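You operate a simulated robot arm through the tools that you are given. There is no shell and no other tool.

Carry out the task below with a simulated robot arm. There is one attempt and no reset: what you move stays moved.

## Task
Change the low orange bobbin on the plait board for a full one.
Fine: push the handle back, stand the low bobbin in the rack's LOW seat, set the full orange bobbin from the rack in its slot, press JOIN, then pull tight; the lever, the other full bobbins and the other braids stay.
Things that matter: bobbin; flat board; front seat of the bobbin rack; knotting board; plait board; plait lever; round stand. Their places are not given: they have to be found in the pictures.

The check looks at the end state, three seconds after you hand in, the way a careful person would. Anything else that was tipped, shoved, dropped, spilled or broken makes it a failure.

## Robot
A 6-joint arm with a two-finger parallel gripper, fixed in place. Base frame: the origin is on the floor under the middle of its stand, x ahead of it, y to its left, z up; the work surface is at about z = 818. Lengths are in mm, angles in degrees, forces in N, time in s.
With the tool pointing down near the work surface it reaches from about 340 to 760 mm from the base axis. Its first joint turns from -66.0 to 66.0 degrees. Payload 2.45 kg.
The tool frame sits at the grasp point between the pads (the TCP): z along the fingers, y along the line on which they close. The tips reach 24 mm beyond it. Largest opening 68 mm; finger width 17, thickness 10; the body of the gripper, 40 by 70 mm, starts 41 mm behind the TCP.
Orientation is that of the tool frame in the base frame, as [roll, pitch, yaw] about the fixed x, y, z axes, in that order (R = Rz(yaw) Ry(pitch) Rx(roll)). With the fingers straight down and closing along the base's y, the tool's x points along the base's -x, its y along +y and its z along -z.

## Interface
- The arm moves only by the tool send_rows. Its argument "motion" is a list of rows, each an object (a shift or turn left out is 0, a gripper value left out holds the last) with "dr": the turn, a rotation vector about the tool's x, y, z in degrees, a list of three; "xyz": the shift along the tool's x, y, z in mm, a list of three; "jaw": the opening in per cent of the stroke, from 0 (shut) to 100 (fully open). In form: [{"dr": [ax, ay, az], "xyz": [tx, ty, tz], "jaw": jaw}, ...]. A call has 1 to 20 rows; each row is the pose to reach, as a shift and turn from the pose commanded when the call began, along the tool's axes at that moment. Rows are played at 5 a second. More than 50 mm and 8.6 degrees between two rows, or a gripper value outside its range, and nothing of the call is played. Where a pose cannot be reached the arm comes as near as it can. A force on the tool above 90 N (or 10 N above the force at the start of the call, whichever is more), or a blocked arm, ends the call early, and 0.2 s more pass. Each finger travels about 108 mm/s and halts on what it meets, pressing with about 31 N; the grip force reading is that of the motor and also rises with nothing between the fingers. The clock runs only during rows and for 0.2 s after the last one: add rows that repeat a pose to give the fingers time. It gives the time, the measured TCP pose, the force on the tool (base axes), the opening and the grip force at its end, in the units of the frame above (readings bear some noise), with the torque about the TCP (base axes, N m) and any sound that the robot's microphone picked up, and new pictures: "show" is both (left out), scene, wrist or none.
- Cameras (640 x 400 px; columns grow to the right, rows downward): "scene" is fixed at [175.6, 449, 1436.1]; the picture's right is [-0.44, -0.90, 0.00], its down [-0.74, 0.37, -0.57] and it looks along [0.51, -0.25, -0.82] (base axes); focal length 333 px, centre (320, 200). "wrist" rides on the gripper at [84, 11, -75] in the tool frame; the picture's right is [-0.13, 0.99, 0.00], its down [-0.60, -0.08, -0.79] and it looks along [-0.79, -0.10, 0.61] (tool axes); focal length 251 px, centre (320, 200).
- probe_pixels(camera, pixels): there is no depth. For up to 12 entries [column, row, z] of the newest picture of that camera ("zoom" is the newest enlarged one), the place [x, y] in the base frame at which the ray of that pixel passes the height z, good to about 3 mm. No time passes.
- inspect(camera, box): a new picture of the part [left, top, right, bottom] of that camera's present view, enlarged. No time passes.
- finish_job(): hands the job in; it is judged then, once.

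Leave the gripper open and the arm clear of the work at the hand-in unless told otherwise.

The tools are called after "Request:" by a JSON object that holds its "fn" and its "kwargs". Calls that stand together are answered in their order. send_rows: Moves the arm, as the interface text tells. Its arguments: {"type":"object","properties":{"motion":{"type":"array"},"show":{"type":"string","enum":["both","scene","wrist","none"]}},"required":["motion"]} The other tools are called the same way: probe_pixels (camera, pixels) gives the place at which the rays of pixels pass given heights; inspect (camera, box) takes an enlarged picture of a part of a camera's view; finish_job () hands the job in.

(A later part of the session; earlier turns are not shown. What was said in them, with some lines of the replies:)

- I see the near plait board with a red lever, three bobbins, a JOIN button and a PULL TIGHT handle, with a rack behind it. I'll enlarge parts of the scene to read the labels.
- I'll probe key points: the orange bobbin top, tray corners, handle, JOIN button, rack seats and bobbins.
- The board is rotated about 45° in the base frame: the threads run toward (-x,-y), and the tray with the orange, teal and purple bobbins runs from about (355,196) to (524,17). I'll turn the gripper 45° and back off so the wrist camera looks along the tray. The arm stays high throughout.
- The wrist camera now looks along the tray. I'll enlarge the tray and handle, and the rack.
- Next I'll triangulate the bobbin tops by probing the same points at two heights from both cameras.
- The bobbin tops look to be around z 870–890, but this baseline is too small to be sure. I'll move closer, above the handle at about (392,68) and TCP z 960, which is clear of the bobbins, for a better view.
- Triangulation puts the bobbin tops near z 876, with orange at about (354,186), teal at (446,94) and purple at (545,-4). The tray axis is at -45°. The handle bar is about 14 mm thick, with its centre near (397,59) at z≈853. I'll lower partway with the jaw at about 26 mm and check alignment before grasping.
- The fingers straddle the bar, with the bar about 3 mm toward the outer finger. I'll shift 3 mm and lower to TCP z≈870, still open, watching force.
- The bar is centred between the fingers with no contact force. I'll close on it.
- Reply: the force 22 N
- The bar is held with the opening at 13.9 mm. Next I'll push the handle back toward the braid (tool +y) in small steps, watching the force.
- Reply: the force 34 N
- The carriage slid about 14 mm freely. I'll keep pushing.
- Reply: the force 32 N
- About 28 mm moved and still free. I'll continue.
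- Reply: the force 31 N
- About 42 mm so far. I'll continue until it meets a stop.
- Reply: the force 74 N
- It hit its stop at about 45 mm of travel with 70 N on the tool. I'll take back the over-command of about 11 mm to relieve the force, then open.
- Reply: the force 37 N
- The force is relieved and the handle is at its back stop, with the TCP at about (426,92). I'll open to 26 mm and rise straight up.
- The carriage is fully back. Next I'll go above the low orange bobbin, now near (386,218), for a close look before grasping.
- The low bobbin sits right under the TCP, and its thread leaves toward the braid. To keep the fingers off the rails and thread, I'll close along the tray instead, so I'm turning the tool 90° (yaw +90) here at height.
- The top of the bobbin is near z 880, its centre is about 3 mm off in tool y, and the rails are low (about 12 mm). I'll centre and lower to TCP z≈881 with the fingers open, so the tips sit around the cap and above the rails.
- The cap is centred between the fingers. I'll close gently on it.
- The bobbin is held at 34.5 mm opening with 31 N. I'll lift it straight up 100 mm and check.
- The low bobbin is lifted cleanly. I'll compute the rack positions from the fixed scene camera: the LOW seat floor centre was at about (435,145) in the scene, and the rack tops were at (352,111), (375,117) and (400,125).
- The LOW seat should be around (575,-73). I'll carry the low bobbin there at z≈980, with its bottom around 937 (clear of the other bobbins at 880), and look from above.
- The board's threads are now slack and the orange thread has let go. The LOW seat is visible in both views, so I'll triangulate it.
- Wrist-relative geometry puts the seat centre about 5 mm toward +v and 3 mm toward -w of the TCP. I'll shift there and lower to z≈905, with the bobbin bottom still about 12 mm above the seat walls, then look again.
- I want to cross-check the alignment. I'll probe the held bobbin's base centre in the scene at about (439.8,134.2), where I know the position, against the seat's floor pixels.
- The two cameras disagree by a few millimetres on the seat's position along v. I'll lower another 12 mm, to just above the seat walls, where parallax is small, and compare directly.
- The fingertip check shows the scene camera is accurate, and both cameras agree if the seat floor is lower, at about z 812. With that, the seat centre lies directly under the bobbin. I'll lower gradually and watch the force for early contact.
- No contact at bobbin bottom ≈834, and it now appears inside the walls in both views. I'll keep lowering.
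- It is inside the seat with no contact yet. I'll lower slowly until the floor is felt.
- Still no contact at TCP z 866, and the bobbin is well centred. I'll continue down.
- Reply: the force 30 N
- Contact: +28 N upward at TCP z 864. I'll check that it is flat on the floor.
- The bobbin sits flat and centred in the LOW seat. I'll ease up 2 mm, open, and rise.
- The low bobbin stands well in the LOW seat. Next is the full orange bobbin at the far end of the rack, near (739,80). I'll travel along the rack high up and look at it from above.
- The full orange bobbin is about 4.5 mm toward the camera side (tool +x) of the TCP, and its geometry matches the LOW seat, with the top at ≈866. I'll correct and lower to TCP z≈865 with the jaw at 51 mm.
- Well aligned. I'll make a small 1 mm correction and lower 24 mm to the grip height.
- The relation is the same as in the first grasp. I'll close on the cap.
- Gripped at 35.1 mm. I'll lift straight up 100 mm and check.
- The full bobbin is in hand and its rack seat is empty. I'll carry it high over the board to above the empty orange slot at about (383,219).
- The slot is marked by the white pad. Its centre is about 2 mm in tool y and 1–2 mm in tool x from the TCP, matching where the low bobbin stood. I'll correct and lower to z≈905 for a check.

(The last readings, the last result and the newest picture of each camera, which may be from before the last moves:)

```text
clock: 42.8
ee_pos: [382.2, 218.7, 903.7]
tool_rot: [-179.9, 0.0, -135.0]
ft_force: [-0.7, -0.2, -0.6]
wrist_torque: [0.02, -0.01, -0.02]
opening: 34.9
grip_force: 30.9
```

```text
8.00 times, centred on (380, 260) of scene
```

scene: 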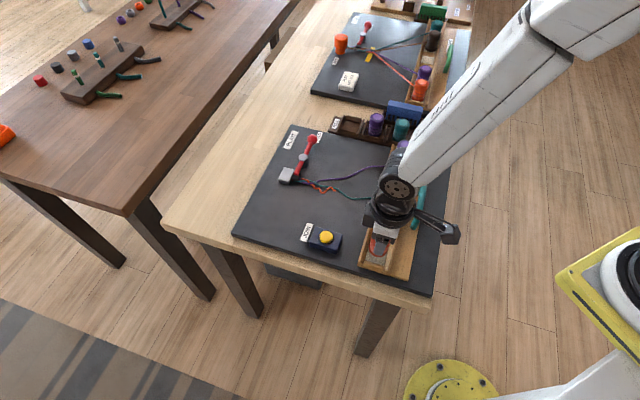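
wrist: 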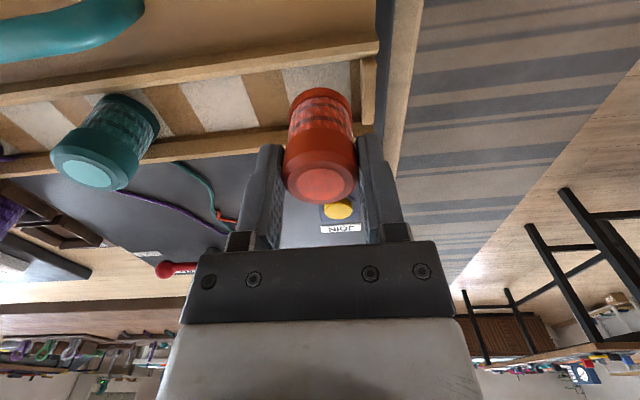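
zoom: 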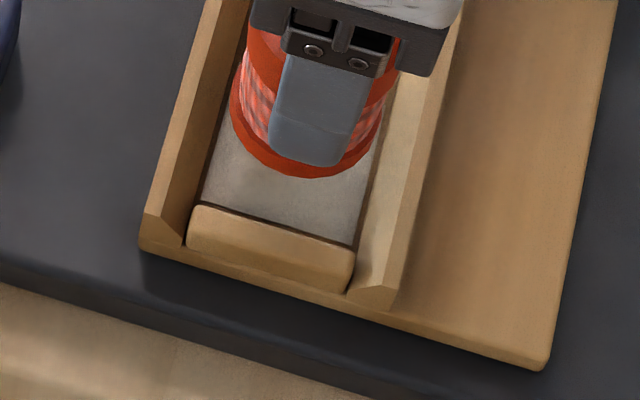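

Aligned with the pad in both views. I'll lower in small steps, watching force.

Request:
{"fn": "send_rows", "kwargs": {"motion": [{"xyz": [-0.5, -0.3, 5]}, {"xyz": [-0.5, -0.3, 10]}, {"xyz": [-0.5, -0.3, 15]}, {"xyz": [-0.5, -0.3, 18]}, {"xyz": [-0.5, -0.3, 18]}], "show": "both"}}

Request:
{"fn": "inspect", "kwargs": {"camera": "scene", "box": [355, 235, 405, 285]}}

Request:
{"fn": "inspect", "kwargs": {"camera": "wrist", "box": [240, 0, 400, 120]}}

```text
clock: 44.0
ee_pos: [381.9, 219.3, 887.3]
tool_rot: [180.0, 0.0, -134.9]
ft_force: [-0.5, 0.2, -0.7]
wrist_torque: [0.01, 0.04, 0.0]
opening: 34.7
grip_force: 31.1
```

scene: 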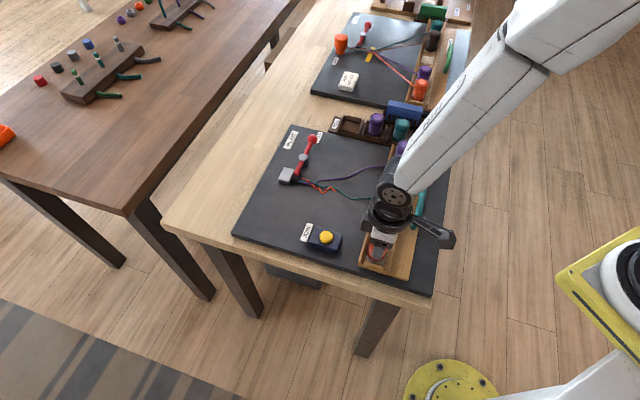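
wrist: 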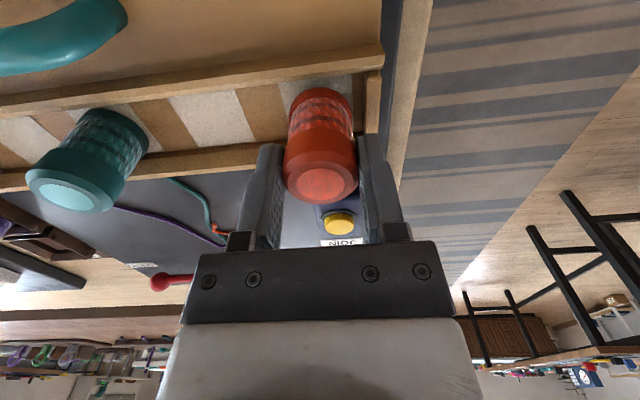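

```text
8.00 times, centred on (380, 260) of scene
```

zoom: 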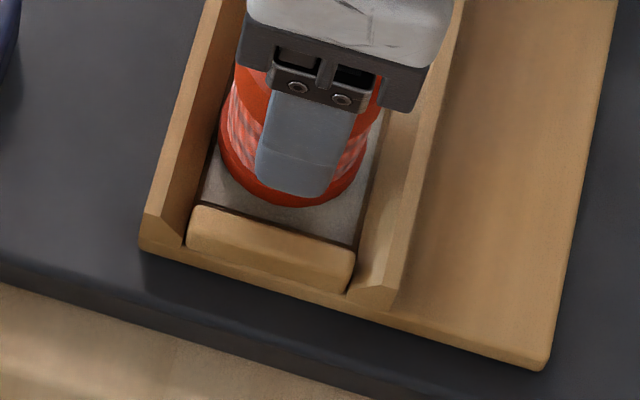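

```text
3.33 times, centred on (320, 60) of wrist
```

zoom: 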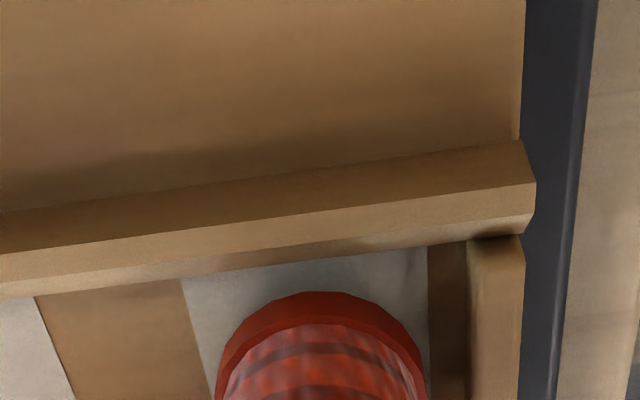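

No side contact, and it is centred between the rails. I'll lower the last few millimetres slowly.

Request:
{"fn": "send_rows", "kwargs": {"motion": [{"xyz": [0, 0, 1.5]}, {"xyz": [0, 0, 3]}, {"xyz": [0, 0, 4.5]}, {"xyz": [0, 0, 4.5]}], "show": "none"}}

```text
clock: 45.0
ee_pos: [381.1, 219.9, 883.0]
tool_rot: [-180.0, 0.0, -135.0]
ft_force: [-0.4, 0.5, -0.5]
wrist_torque: [-0.03, -0.05, 0.01]
opening: 34.4
grip_force: 30.9
```

Request:
{"fn": "send_rows", "kwargs": {"motion": [{"xyz": [0, 0, 1]}, {"xyz": [0, 0, 2]}, {"xyz": [0, 0, 3]}, {"xyz": [0, 0, 3]}], "show": "none"}}

```text
clock: 46.0
ee_pos: [381.2, 219.9, 879.7]
tool_rot: [-180.0, 0.2, -135.0]
ft_force: [-5.7, -0.5, 22.7]
wrist_torque: [0.18, 0.19, 0.02]
opening: 35.0
grip_force: 31.0
```

Contact with 23 N at z≈880. I'll confirm it's flat, then release.

Request:
{"fn": "inspect", "kwargs": {"camera": "scene", "box": [355, 235, 405, 285]}}

Request:
{"fn": "inspect", "kwargs": {"camera": "wrist", "box": [240, 0, 400, 120]}}

```text
8.00 times, centred on (380, 260) of scene
```

zoom: 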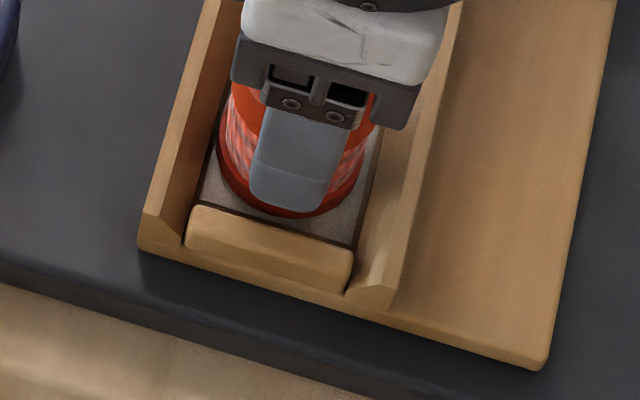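

```text
3.33 times, centred on (320, 60) of wrist
```

zoom: 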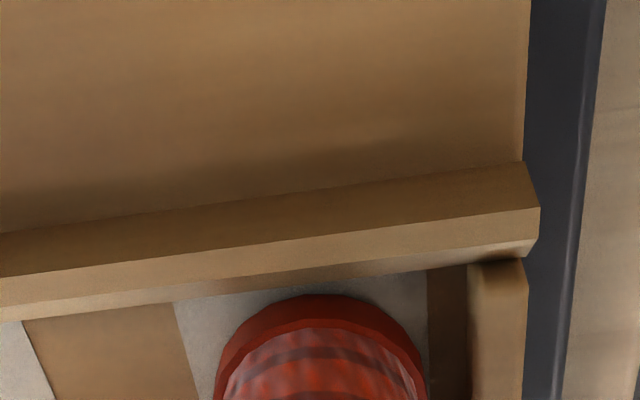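

It is seated within the slot. I'll ease up 1.5 mm, open, and rise.

Request:
{"fn": "send_rows", "kwargs": {"motion": [{"xyz": [0, -0.5, -1.5]}, {"xyz": [0, -0.5, -1.5], "jaw": 60}, {"xyz": [0, -0.5, -1.5], "jaw": 75}, {"xyz": [0, -0.5, -1.5], "jaw": 75}, {"xyz": [0, -0.5, -20], "jaw": 75}, {"xyz": [0, -0.5, -55], "jaw": 75}, {"xyz": [0, -0.5, -100], "jaw": 75}, {"xyz": [0, -0.5, -100], "jaw": 75}], "show": "both"}}

Request:
{"fn": "inspect", "kwargs": {"camera": "wrist", "box": [220, 0, 440, 150]}}

Request:
{"fn": "inspect", "kwargs": {"camera": "scene", "box": [280, 160, 430, 280]}}

```text
clock: 47.8
ee_pos: [381.0, 217.4, 979.9]
tool_rot: [-179.9, 0.0, -135.0]
ft_force: [-0.3, -0.4, 0.2]
wrist_torque: [0.02, -0.03, -0.04]
opening: 50.9
grip_force: 0.0
```

scene: 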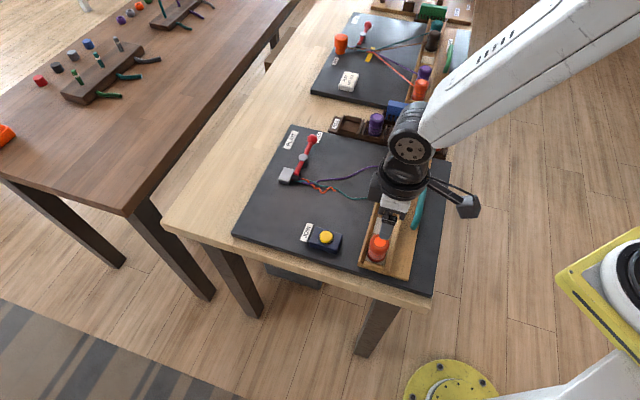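
wrist: 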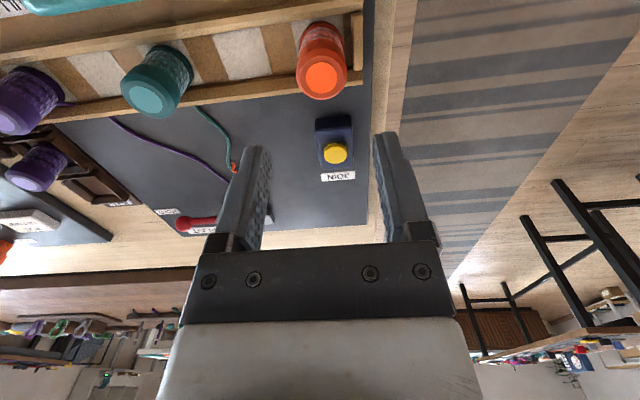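

```text
2.67 times, centred on (330, 75) of wrist
```

zoom: 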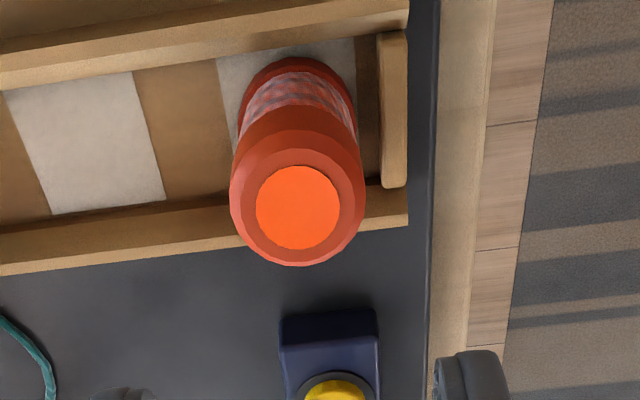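

```text
3.33 times, centred on (355, 220) of scene
```

zoom: 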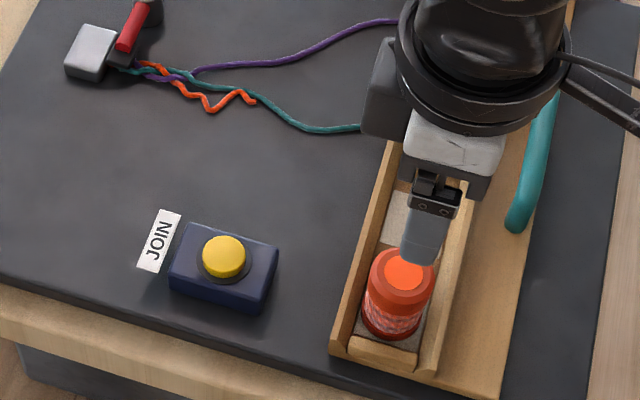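

The full orange bobbin stands in its slot. Next is the JOIN button: the yellow cap is at scene (326,236.5) and wrist (336,152). I'll triangulate it.

Request:
{"fn": "probe_pixels", "kwargs": {"camera": "scene", "pixels": [[326.2, 236.5, 830], [326.2, 236.5, 850], [326.2, 236.5, 870]]}}

Request:
{"fn": "inspect", "kwargs": {"camera": "wrist", "box": [290, 90, 390, 190]}}

Request:
{"fn": "inspect", "kwargs": {"camera": "scene", "box": [300, 215, 350, 255]}}

```text
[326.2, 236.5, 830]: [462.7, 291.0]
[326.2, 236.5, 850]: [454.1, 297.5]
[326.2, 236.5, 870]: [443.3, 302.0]
```

```text
4.00 times, centred on (340, 140) of wrist
```

zoom: 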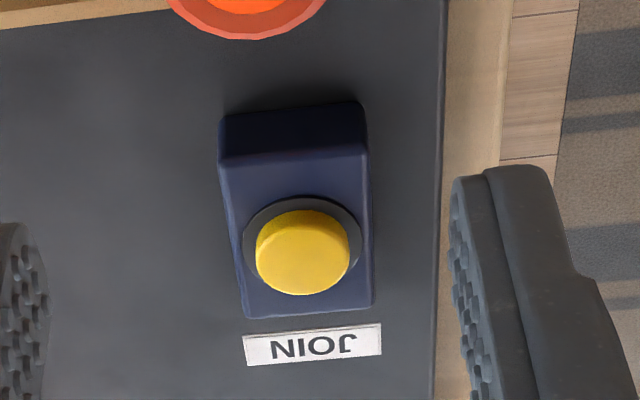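

```text
10.00 times, centred on (325, 235) of scene
```

zoom: 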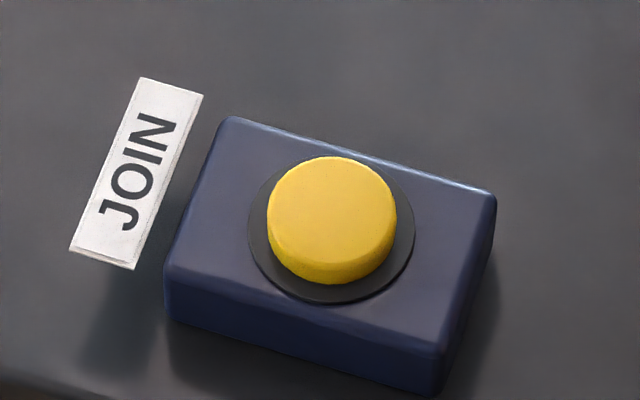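

Request:
{"fn": "probe_pixels", "kwargs": {"camera": "wrist", "pixels": [[335.5, 154.5, 830], [335.5, 154.5, 850], [335.5, 154.5, 870], [340, 114, 825]]}}

Request:
{"fn": "probe_pixels", "kwargs": {"camera": "scene", "pixels": [[326, 236, 830], [326, 236, 850], [326, 236, 870]]}}

```text
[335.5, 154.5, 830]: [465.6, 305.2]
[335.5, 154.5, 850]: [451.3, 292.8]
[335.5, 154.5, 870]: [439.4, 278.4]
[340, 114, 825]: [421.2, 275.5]
```

```text
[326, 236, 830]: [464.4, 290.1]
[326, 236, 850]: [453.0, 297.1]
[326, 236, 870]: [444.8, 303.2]
```

The button top is at about (454.5,296), z≈847. I'll close the gripper, move above it, and lower to just above with the tips at ≈865.

Request:
{"fn": "send_rows", "kwargs": {"motion": [{"xyz": [-25, 1, 0], "jaw": 40}, {"xyz": [-60, 2, 0], "jaw": 0}, {"xyz": [-95, 3, 0], "jaw": 0}, {"xyz": [-107.5, 3.6, 20], "jaw": 0}, {"xyz": [-107.5, 3.6, 55], "jaw": 0}, {"xyz": [-107.5, 3.6, 85], "jaw": 0}, {"xyz": [-107.5, 3.6, 85], "jaw": 0}], "show": "both"}}

Request:
{"fn": "inspect", "kwargs": {"camera": "wrist", "box": [250, 60, 400, 200]}}

Request:
{"fn": "inspect", "kwargs": {"camera": "scene", "box": [290, 195, 370, 265]}}

```text
clock: 49.4
ee_pos: [453.3, 297.2, 893.4]
tool_rot: [180.0, 0.0, -135.0]
ft_force: [-0.7, 0.2, -0.3]
wrist_torque: [0.03, -0.01, 0.02]
opening: 0.0
grip_force: 23.9
```

scene: 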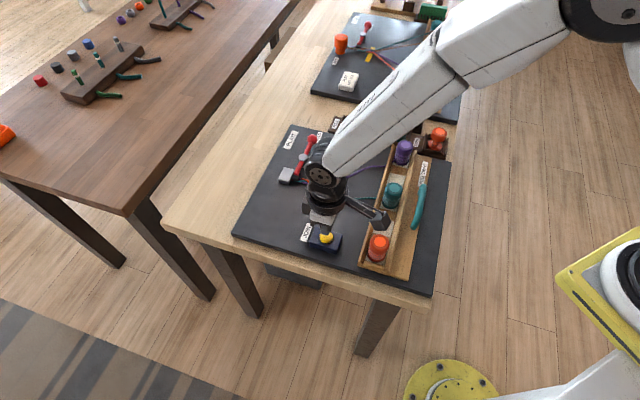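
wrist: 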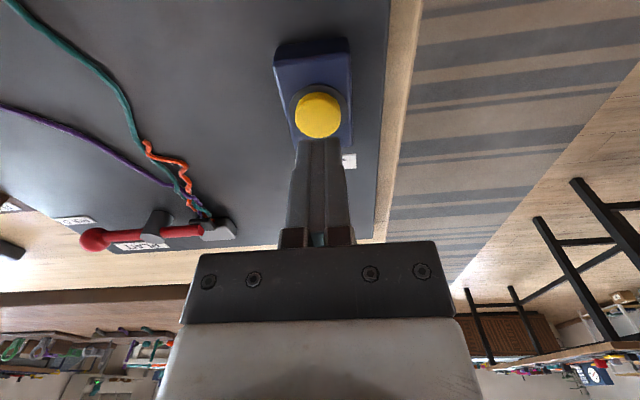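

```text
2.86 times, centred on (325, 130) of wrist
```

zoom: 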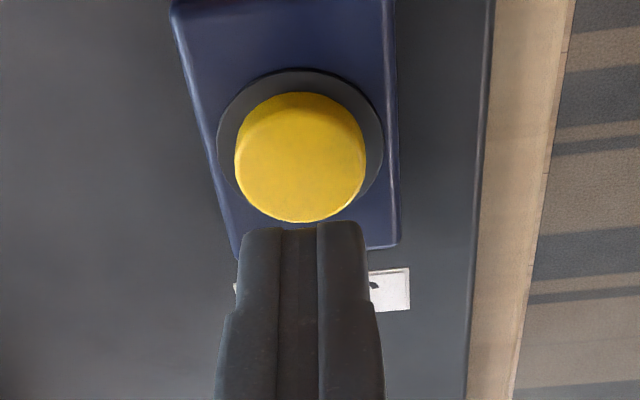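

```text
5.71 times, centred on (330, 230) of scene
```

zoom: 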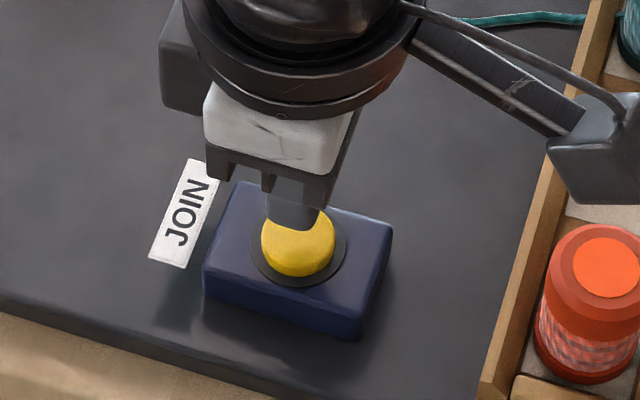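

The tips are about 2 mm off the button's centre. I'll correct and lower to just above it, then press in small steps.

Request:
{"fn": "send_rows", "kwargs": {"motion": [{"xyz": [2, -0.3, 8], "jaw": 0}, {"xyz": [2, -0.3, 14]}, {"xyz": [2, -0.3, 18]}, {"xyz": [2, -0.3, 20]}, {"xyz": [2, -0.3, 20]}], "show": "wrist"}}

Request:
{"fn": "inspect", "kwargs": {"camera": "scene", "box": [300, 205, 360, 260]}}

```text
clock: 50.6
ee_pos: [454.3, 295.9, 874.8]
tool_rot: [180.0, 0.0, -135.0]
ft_force: [0.1, -0.1, -0.8]
wrist_torque: [0.0, 0.01, -0.01]
opening: 0.0
grip_force: 23.5
```

wrist: 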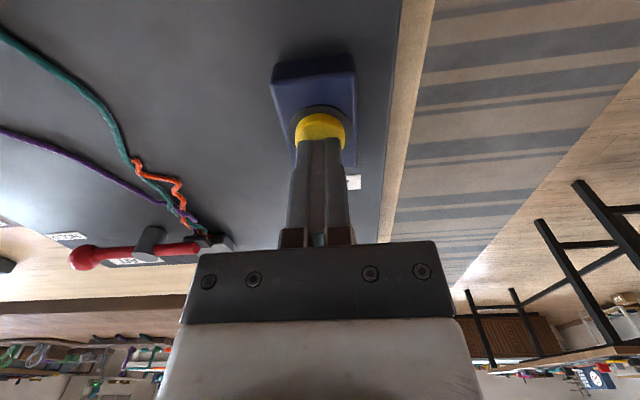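

```text
7.27 times, centred on (330, 232) of scene
```

zoom: 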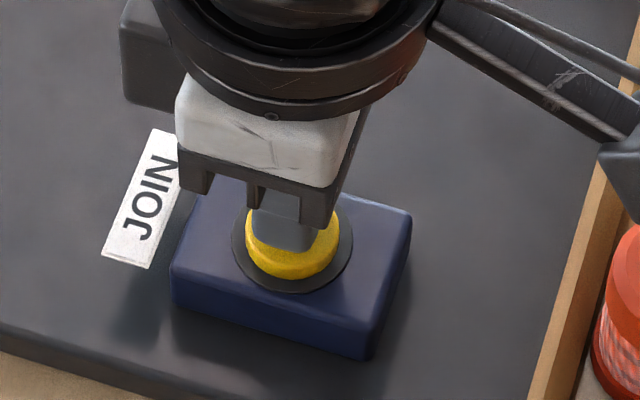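

The tips are about 4 mm above the cap. I'll press down slowly.

Request:
{"fn": "send_rows", "kwargs": {"motion": [{"xyz": [0, 0, 2]}, {"xyz": [0, 0, 4]}, {"xyz": [0, 0, 5.5]}, {"xyz": [0, 0, 7]}, {"xyz": [0, 0, 7]}], "show": "scene"}}

```text
clock: 51.8
ee_pos: [455.4, 295.3, 867.6]
tool_rot: [-180.0, 0.0, -135.0]
ft_force: [-1.0, -1.6, 3.6]
wrist_torque: [-0.02, 0.0, 0.0]
opening: 0.0
grip_force: 23.6
heard: click
```

scene: 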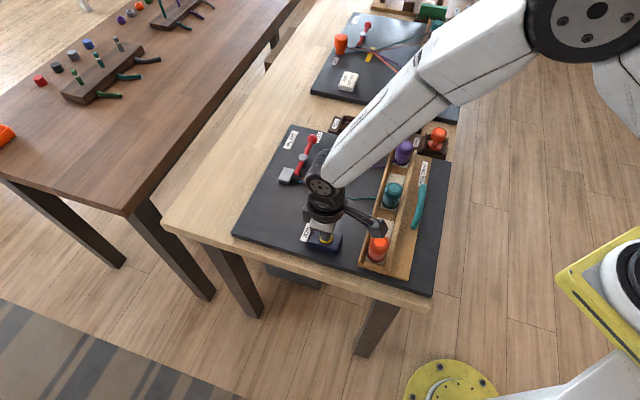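

I heard a click, so the button registered. I'll rise and check whether the orange thread is joined.

Request:
{"fn": "send_rows", "kwargs": {"motion": [{"xyz": [0, 0, -10]}, {"xyz": [0, 0, -40]}, {"xyz": [0, 0, -80]}, {"xyz": [0, 0, -115]}, {"xyz": [0, 0, -115]}], "show": "both"}}

Request:
{"fn": "inspect", "kwargs": {"camera": "scene", "box": [270, 140, 430, 280]}}

Request:
{"fn": "inspect", "kwargs": {"camera": "wrist", "box": [0, 0, 420, 260]}}

```text
clock: 53.0
ee_pos: [452.3, 296.0, 982.4]
tool_rot: [180.0, -0.1, -134.9]
ft_force: [-0.2, 0.4, 0.8]
wrist_torque: [0.0, 0.0, 0.03]
opening: 0.0
grip_force: 23.6
```

scene: 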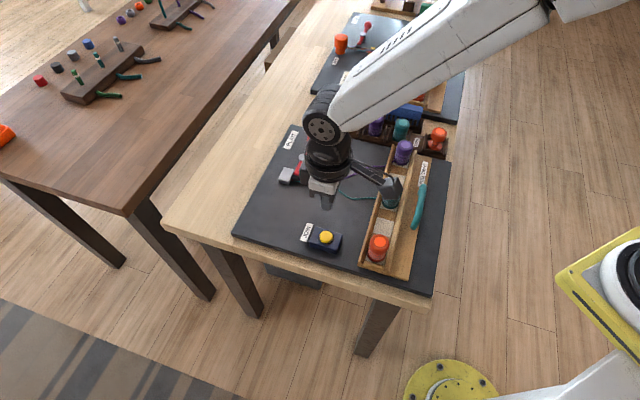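
wrist: 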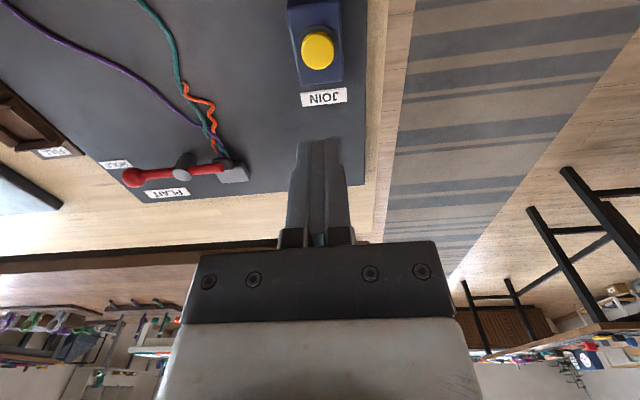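

```text
2.86 times, centred on (350, 210) of scene
```

zoom: 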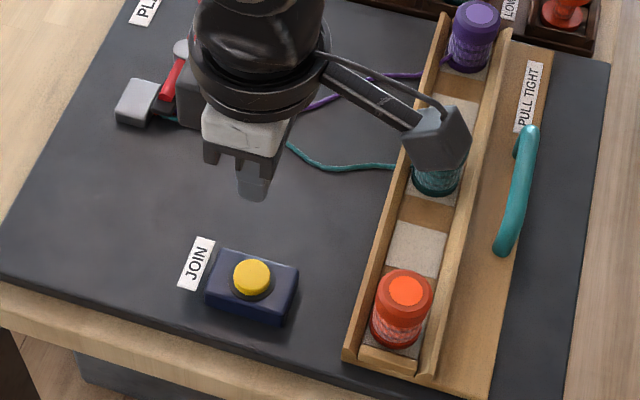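

```text
1.52 times, centred on (210, 130) of wrist
```

zoom: 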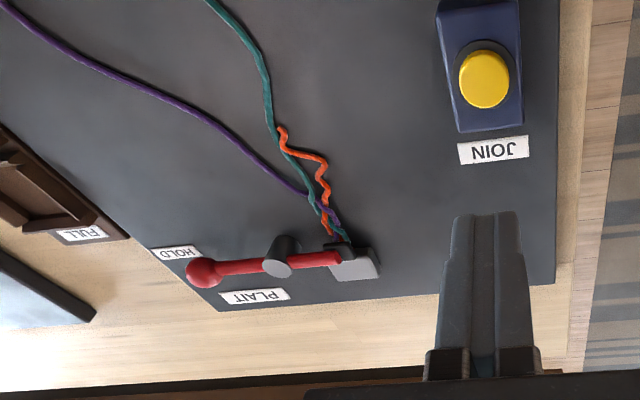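

The click was heard, but the orange tail is still loose and no thread goes to the new bobbin. I'll look at how it sits in the slot compared with its neighbours.

Request:
{"fn": "inspect", "kwargs": {"camera": "scene", "box": [355, 225, 405, 275]}}

Request:
{"fn": "inspect", "kwargs": {"camera": "scene", "box": [390, 135, 420, 170]}}

Request:
{"fn": "inspect", "kwargs": {"camera": "scene", "box": [305, 220, 350, 255]}}

```text
8.00 times, centred on (380, 250) of scene
```

zoom: 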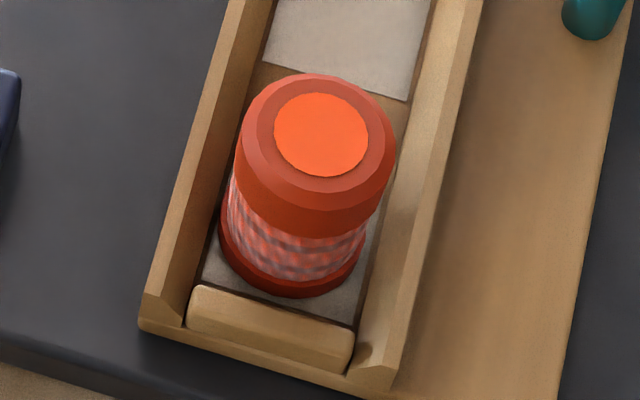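

```text
11.43 times, centred on (405, 152) of scene
```

zoom: 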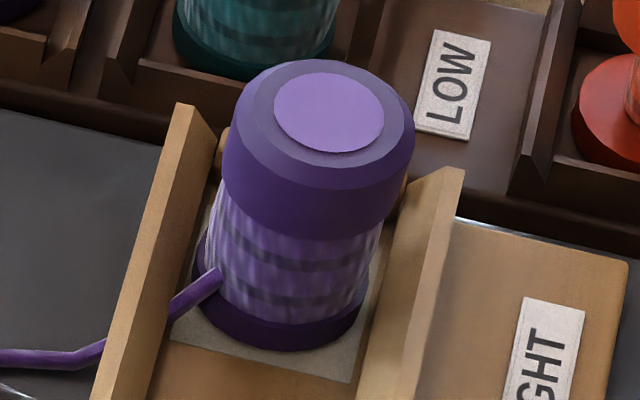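

```text
11.43 times, centred on (328, 238) of scene
```

zoom: 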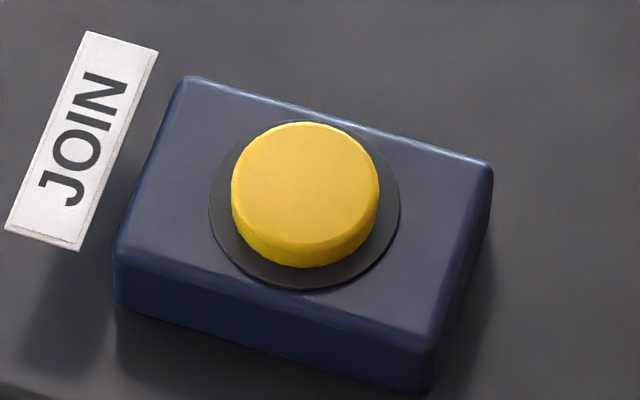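

The bobbin is centred in the slot like its neighbours. The press was light at 3.6 N, so I'll press JOIN again, deeper and held for about a second, and watch the reading.

Request:
{"fn": "send_rows", "kwargs": {"motion": [{"xyz": [0, 0, 40], "jaw": 0}, {"xyz": [0, 0, 80]}, {"xyz": [0, 0, 105]}, {"xyz": [0, 0, 111]}, {"xyz": [0, 0, 114]}, {"xyz": [0, 0, 116]}, {"xyz": [0, 0, 117.5]}, {"xyz": [0, 0, 117.5]}, {"xyz": [0, 0, 117.5]}], "show": "both"}}

```text
clock: 55.0
ee_pos: [455.0, 296.4, 864.8]
tool_rot: [179.9, 0.0, -135.1]
ft_force: [-4.6, 2.3, 9.8]
wrist_torque: [0.02, 0.11, 0.01]
opening: 0.0
grip_force: 23.9
heard: click
```

scene: 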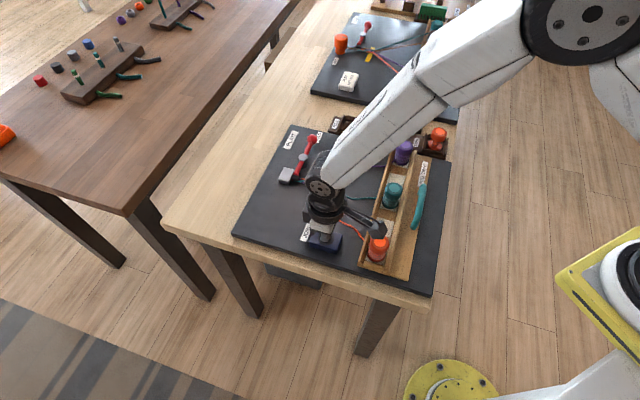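
wrist: 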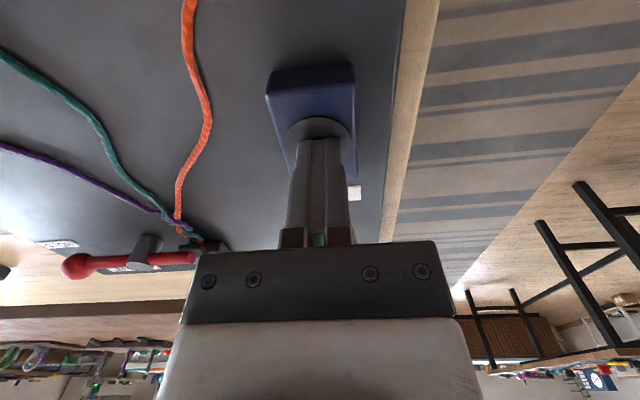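

The orange thread is now joined to the new bobbin. I'll rise and turn the gripper back 90° (yaw 135) for the handle.

Request:
{"fn": "send_rows", "kwargs": {"motion": [{"xyz": [0, 0, -10]}, {"xyz": [0, 0, -45]}, {"xyz": [0, 0, -85]}, {"xyz": [0, 0, -117]}, {"xyz": [0, 0, -117], "dr": [0, 0, 7.5], "jaw": 40}, {"xyz": [0, 0, -117], "dr": [0, 0, 15]}, {"xyz": [0, 0, -117], "dr": [0, 0, 22.5]}, {"xyz": [0, 0, -117], "dr": [0, 0, 30]}, {"xyz": [0, 0, -117], "dr": [0, 0, 37.5]}, {"xyz": [0, 0, -117], "dr": [0, 0, 45]}, {"xyz": [0, 0, -117], "dr": [0, 0, 52.5]}, {"xyz": [0, 0, -117], "dr": [0, 0, 60]}, {"xyz": [0, 0, -117], "dr": [0, 0, 67.5]}, {"xyz": [0, 0, -117], "dr": [0, 0, 75]}, {"xyz": [0, 0, -117], "dr": [0, 0, 82.5]}, {"xyz": [0, 0, -117], "dr": [0, 0, 90]}, {"xyz": [0, 0, -117], "dr": [0, 0, 90]}], "show": "both"}}

```text
clock: 58.6
ee_pos: [454.8, 296.8, 981.0]
tool_rot: [180.0, 0.0, 134.9]
ft_force: [-0.1, -0.1, -0.8]
wrist_torque: [-0.01, 0.0, 0.02]
opening: 27.2
grip_force: 0.1
```

scene: 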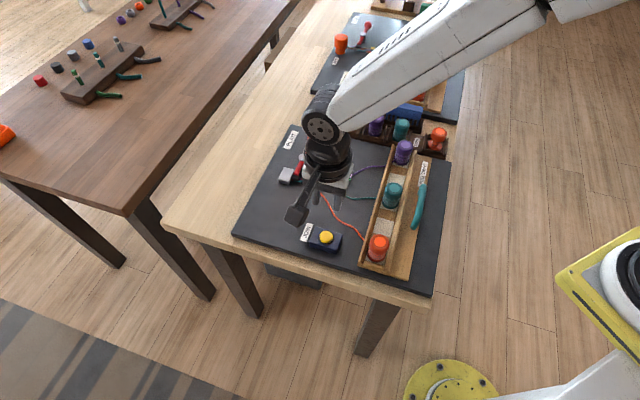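
wrist: 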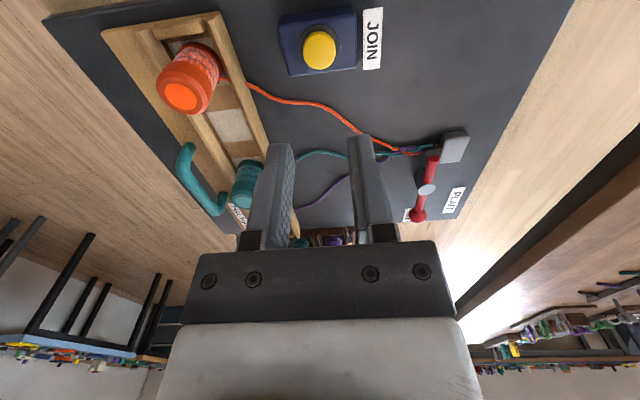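

Orange is connected to the braid. I'll move above the handle at about (427.5,92.5).

Request:
{"fn": "send_rows", "kwargs": {"motion": [{"xyz": [-15, -20, 0], "jaw": 38}, {"xyz": [-40, -52, 0]}, {"xyz": [-65, -85, 0]}, {"xyz": [-90, -118, 0]}, {"xyz": [-113, -148, 5]}, {"xyz": [-125.2, -163.8, 20]}, {"xyz": [-125.2, -163.8, 45]}, {"xyz": [-125.2, -163.8, 65]}, {"xyz": [-125.2, -163.8, 65]}], "show": "both"}}

Request:
{"fn": "inspect", "kwargs": {"camera": "wrist", "box": [230, 60, 430, 230]}}

```text
clock: 60.6
ee_pos: [428.1, 92.1, 917.1]
tool_rot: [180.0, 0.0, 135.0]
ft_force: [0.0, -0.1, 0.7]
wrist_torque: [-0.04, 0.01, 0.02]
opening: 25.8
grip_force: 0.1
```

scene: 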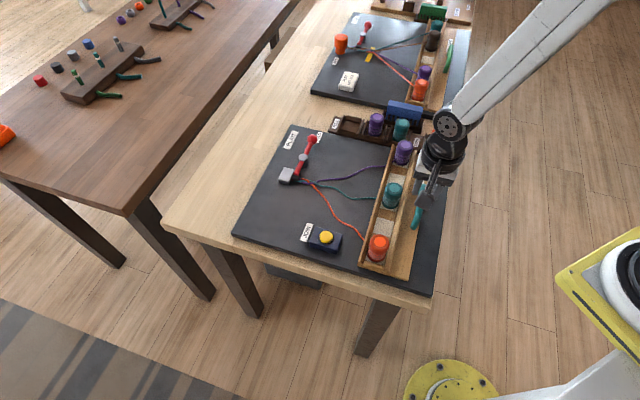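
wrist: 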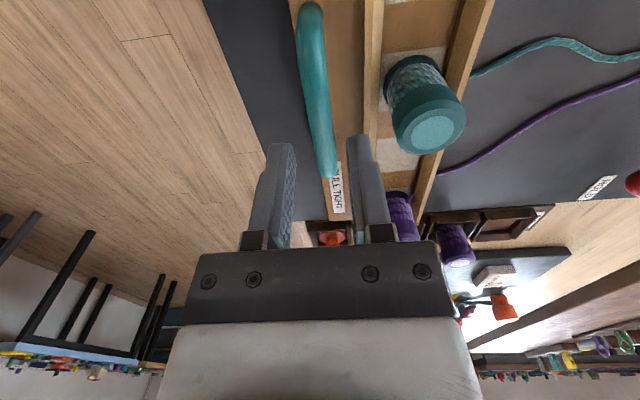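

```text
2.35 times, centred on (330, 145) of wrist
```

zoom: 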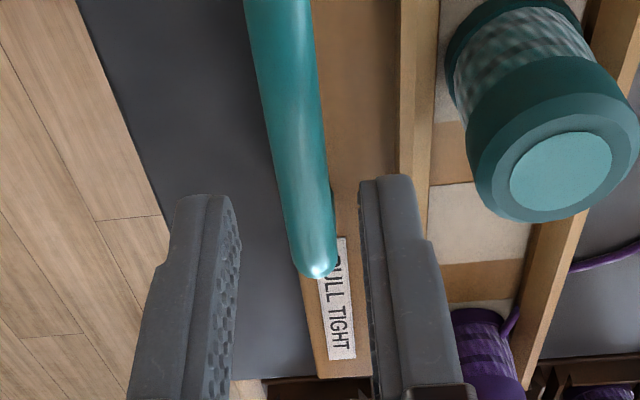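

The bar is centred between the fingers. I'll lower to z≈869 and close.

Request:
{"fn": "send_rows", "kwargs": {"motion": [{"xyz": [0, -0.7, 20], "jaw": 38}, {"xyz": [0, -0.7, 38]}, {"xyz": [0, -0.7, 48]}, {"xyz": [0, -0.7, 48]}, {"xyz": [0, -0.7, 48], "jaw": 10}, {"xyz": [0, -0.7, 48], "jaw": 0}, {"xyz": [0, -0.7, 48], "jaw": 0}, {"xyz": [0, -0.7, 48], "jaw": 0}], "show": "wrist"}}

```text
clock: 62.4
ee_pos: [427.3, 90.8, 868.7]
tool_rot: [180.0, 0.0, 135.0]
ft_force: [1.0, -3.7, -3.6]
wrist_torque: [-0.1, -0.04, -0.01]
opening: 13.6
grip_force: 33.7
```

wrist: 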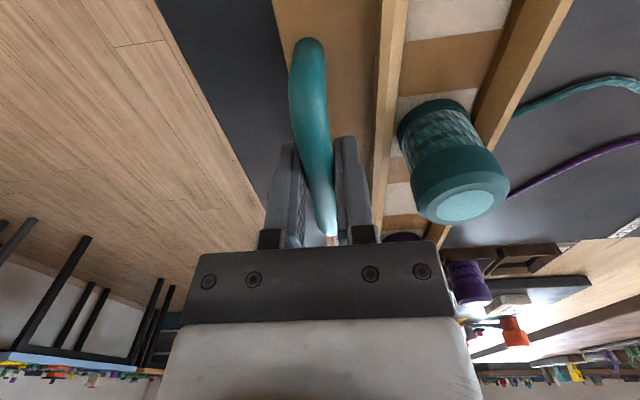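

Gripped. I'll pull the handle tight (tool -y), slowly, back toward its original position about 46 mm away.

Request:
{"fn": "send_rows", "kwargs": {"motion": [{"xyz": [0, -2, 0]}, {"xyz": [0, -5, 0]}, {"xyz": [0, -8, 0]}, {"xyz": [0, -11, 0]}, {"xyz": [0, -14, 0]}, {"xyz": [0, -17, 0]}, {"xyz": [0, -20, 0]}, {"xyz": [0, -20, 0]}], "show": "scene"}}

```text
clock: 64.2
ee_pos: [411.2, 75.9, 869.9]
tool_rot: [-180.0, 0.0, 135.1]
ft_force: [18.7, -15.8, -25.7]
wrist_torque: [-0.16, -0.16, 0.14]
opening: 13.7
grip_force: 34.0
```

scene: 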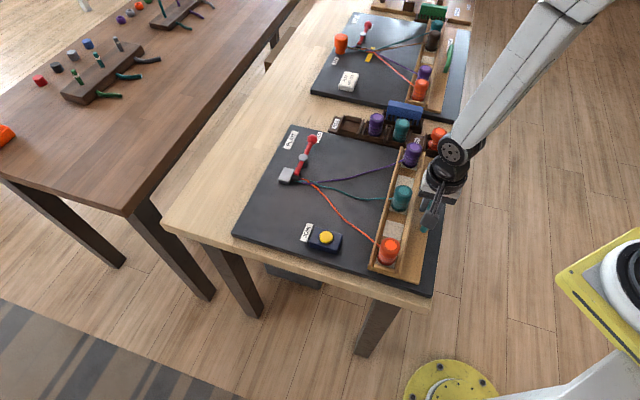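

The carriage follows and the bobbins stay upright. I'll continue pulling.

Request:
{"fn": "send_rows", "kwargs": {"motion": [{"xyz": [0, -3, 0]}, {"xyz": [0, -6, 0]}, {"xyz": [0, -9, 0]}, {"xyz": [0, -12, 0]}, {"xyz": [0, -15, 0]}, {"xyz": [0, -18, 0]}, {"xyz": [0, -20, 0]}, {"xyz": [0, -20, 0]}], "show": "both"}}

```text
clock: 66.0
ee_pos: [398.4, 62.4, 869.9]
tool_rot: [179.9, 0.0, 135.0]
ft_force: [13.3, -12.6, 4.2]
wrist_torque: [-0.33, -0.42, 0.11]
opening: 13.6
grip_force: 33.9
```

scene: 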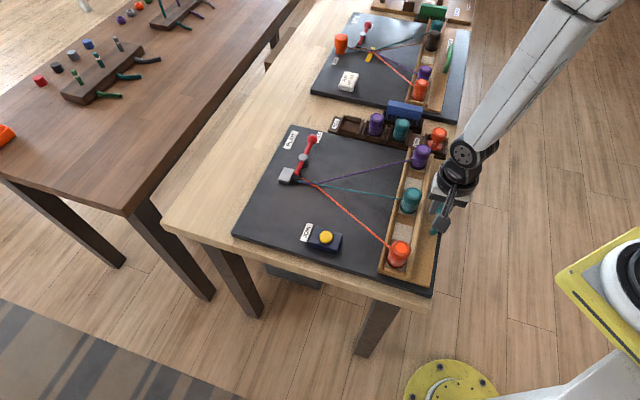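
wrist: 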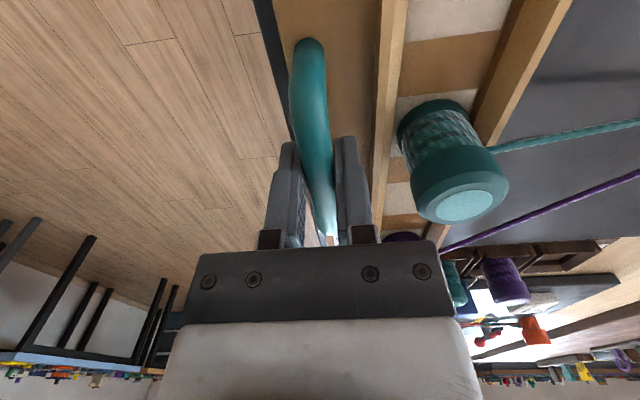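

About 6 mm remain to the original tight position. I'll continue to the stop.

Request:
{"fn": "send_rows", "kwargs": {"motion": [{"xyz": [0, -2, 0]}, {"xyz": [0, -4, 0]}, {"xyz": [0, -6, 0]}, {"xyz": [0, -8, 0]}, {"xyz": [0, -9, 0]}, {"xyz": [0, -9, 0]}], "show": "both"}}

```text
clock: 67.4
ee_pos: [394.6, 58.6, 869.7]
tool_rot: [179.7, 0.4, 135.0]
ft_force: [14.8, 27.3, 17.3]
wrist_torque: [0.5, 0.23, -0.14]
opening: 13.8
grip_force: 33.5
```

scene: 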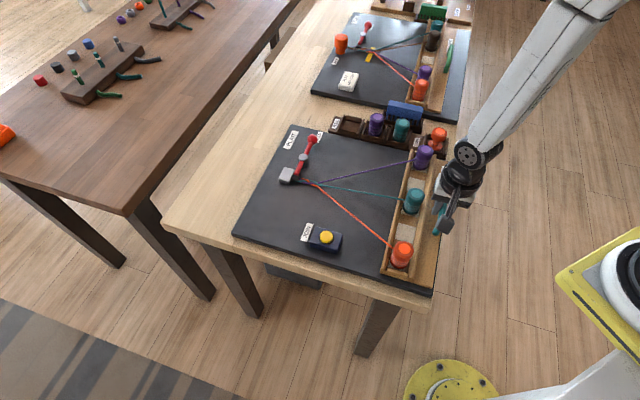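
wrist: 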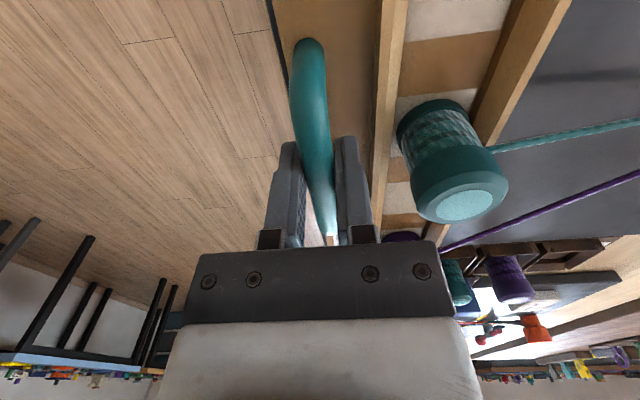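

It stopped at the original tight position (x+y≈453) with 30 N of resistance, and all threads look straight. I'll relieve the force, open, and rise.

Request:
{"fn": "send_rows", "kwargs": {"motion": [{"xyz": [0, 2, 0]}, {"xyz": [0, 3, 0]}, {"xyz": [0, 3, 0]}], "show": "none"}}

```text
clock: 68.2
ee_pos: [394.6, 59.4, 868.8]
tool_rot: [180.0, 0.0, 135.0]
ft_force: [11.3, 4.2, 22.4]
wrist_torque: [-0.14, -0.26, 0.06]
opening: 13.7
grip_force: 33.7
```

Request:
{"fn": "send_rows", "kwargs": {"motion": [{"jaw": 20}, {"jaw": 38}, {"jaw": 38}, {"xyz": [0, 0, -15], "jaw": 38}, {"xyz": [0, 0, -45], "jaw": 38}, {"xyz": [0, 0, -90], "jaw": 38}, {"xyz": [0, 0, -130], "jaw": 100}, {"xyz": [0, 0, -130], "jaw": 100}], "show": "both"}}

Request:
{"fn": "inspect", "kwargs": {"camera": "scene", "box": [230, 90, 470, 300]}}

```text
clock: 70.0
ee_pos: [392.9, 57.9, 998.5]
tool_rot: [-179.9, 0.1, 134.9]
ft_force: [0.0, 0.1, -0.8]
wrist_torque: [-0.01, -0.02, 0.04]
opening: 67.8
grip_force: 0.1
```

scene: 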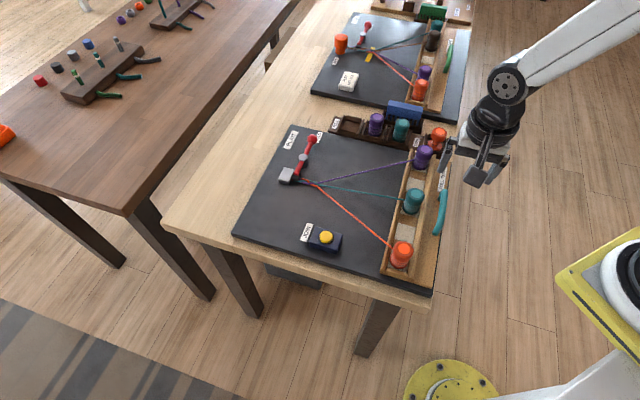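
wrist: 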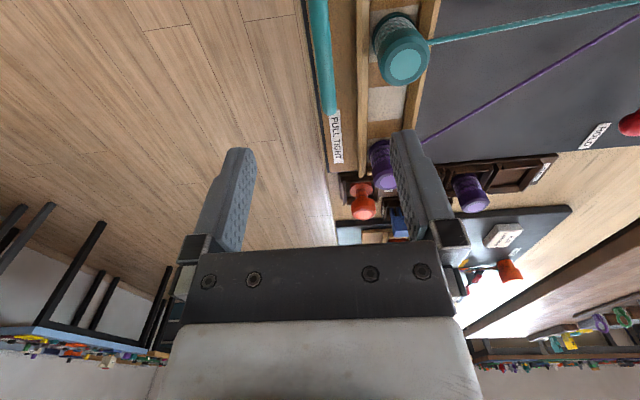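

```text
1.90 times, centred on (350, 195) of scene
```

zoom: 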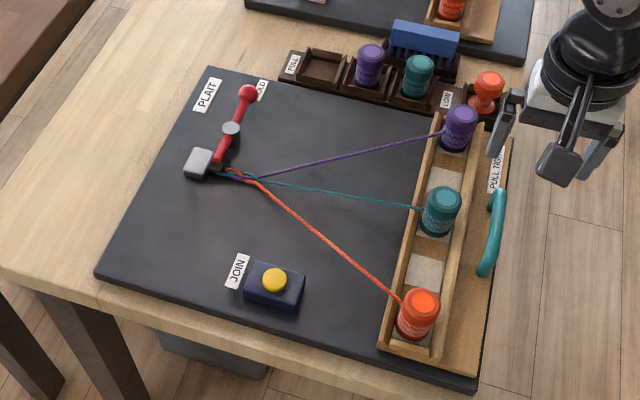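

Everything matches the starting layout with the full bobbin in place. I'll take a last close look at the threads, slot, LOW seat and lever.

Request:
{"fn": "inspect", "kwargs": {"camera": "scene", "box": [280, 120, 420, 270]}}

Request:
{"fn": "inspect", "kwargs": {"camera": "scene", "box": [370, 225, 450, 300]}}

Request:
{"fn": "inspect", "kwargs": {"camera": "scene", "box": [325, 95, 465, 180]}}

```text
2.67 times, centred on (350, 195) of scene
```

zoom: 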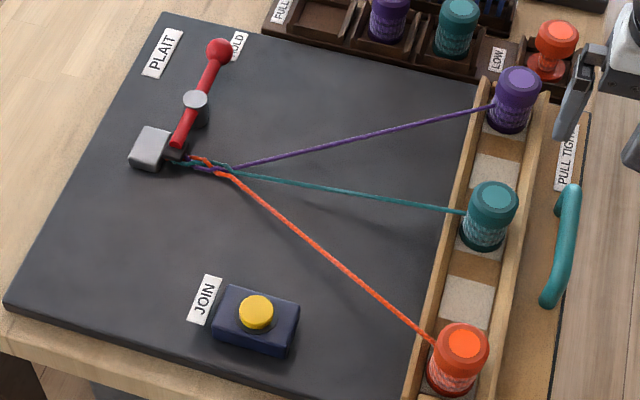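

```text
5.33 times, centred on (410, 262) of scene
```

zoom: 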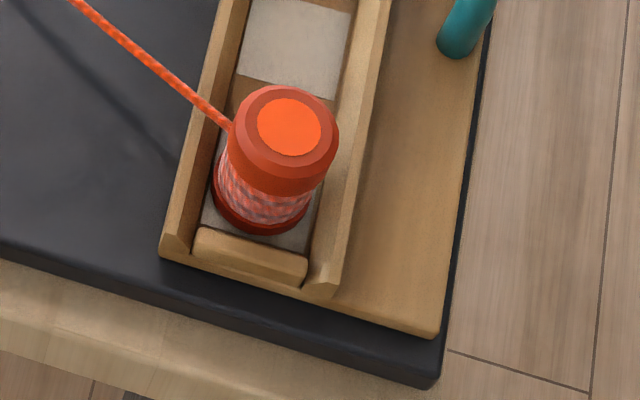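

```text
4.57 times, centred on (395, 138) of scene
```

zoom: 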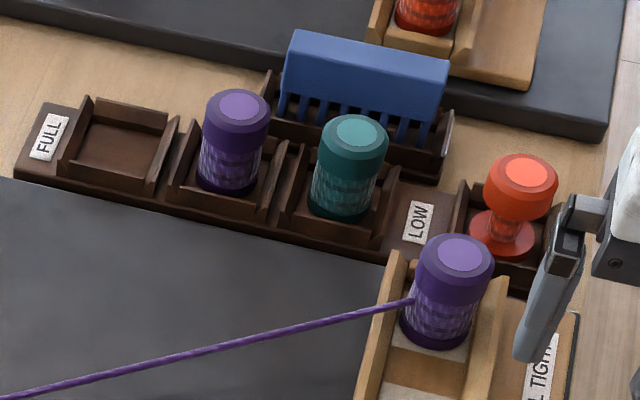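

Everything is in place: threads are taut, the carriage is at its original tight position, the low bobbin is in LOW, and the lever and other bobbins are untouched. I'll raise the arm further clear with the gripper open.

Request:
{"fn": "send_rows", "kwargs": {"motion": [{"xyz": [0, 0, -35], "jaw": 100}, {"xyz": [0, 0, -70], "jaw": 100}, {"xyz": [0, 0, -100], "jaw": 100}, {"xyz": [0, 0, -100], "jaw": 100}], "show": "scene"}}

```text
clock: 71.0
ee_pos: [393.2, 59.4, 1100.1]
tool_rot: [-180.0, 0.0, 134.9]
ft_force: [0.0, 0.7, -0.6]
wrist_torque: [-0.02, 0.03, -0.03]
opening: 68.0
grip_force: 0.0
```

scene: 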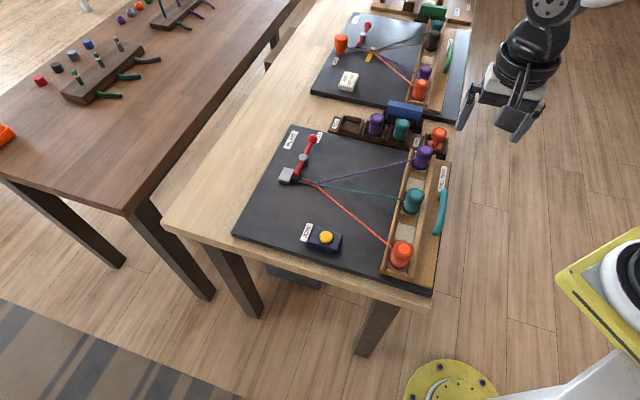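

The arm is clear with the gripper open and the work is complete, so I'm handing in.

Request:
{"fn": "finish_job", "kwargs": {}}

```text
The job is handed in.
```

The low orange bobbin has been swapped for the full one, and I've handed the job in. I don't have the check's verdict yet.

- **Handle back:** I pushed it about 45 mm to its stop, and the threads went slack.
- **Low bobbin:** it stands in the rack's LOW seat.
- **Full orange bobbin:** it stands in the orange slot, about 1 mm off the centre of its pad.
- **JOIN:** I pressed it twice. The first press clicked but didn't join the thread. The second, deeper press did.
- **Pull tight:** I pulled the handle back to where it started, and all three threads look straight.

In the last pictures the lever is still at HOLD, and the other full bobbins and braids are where they were. The arm is raised clear with the gripper open.
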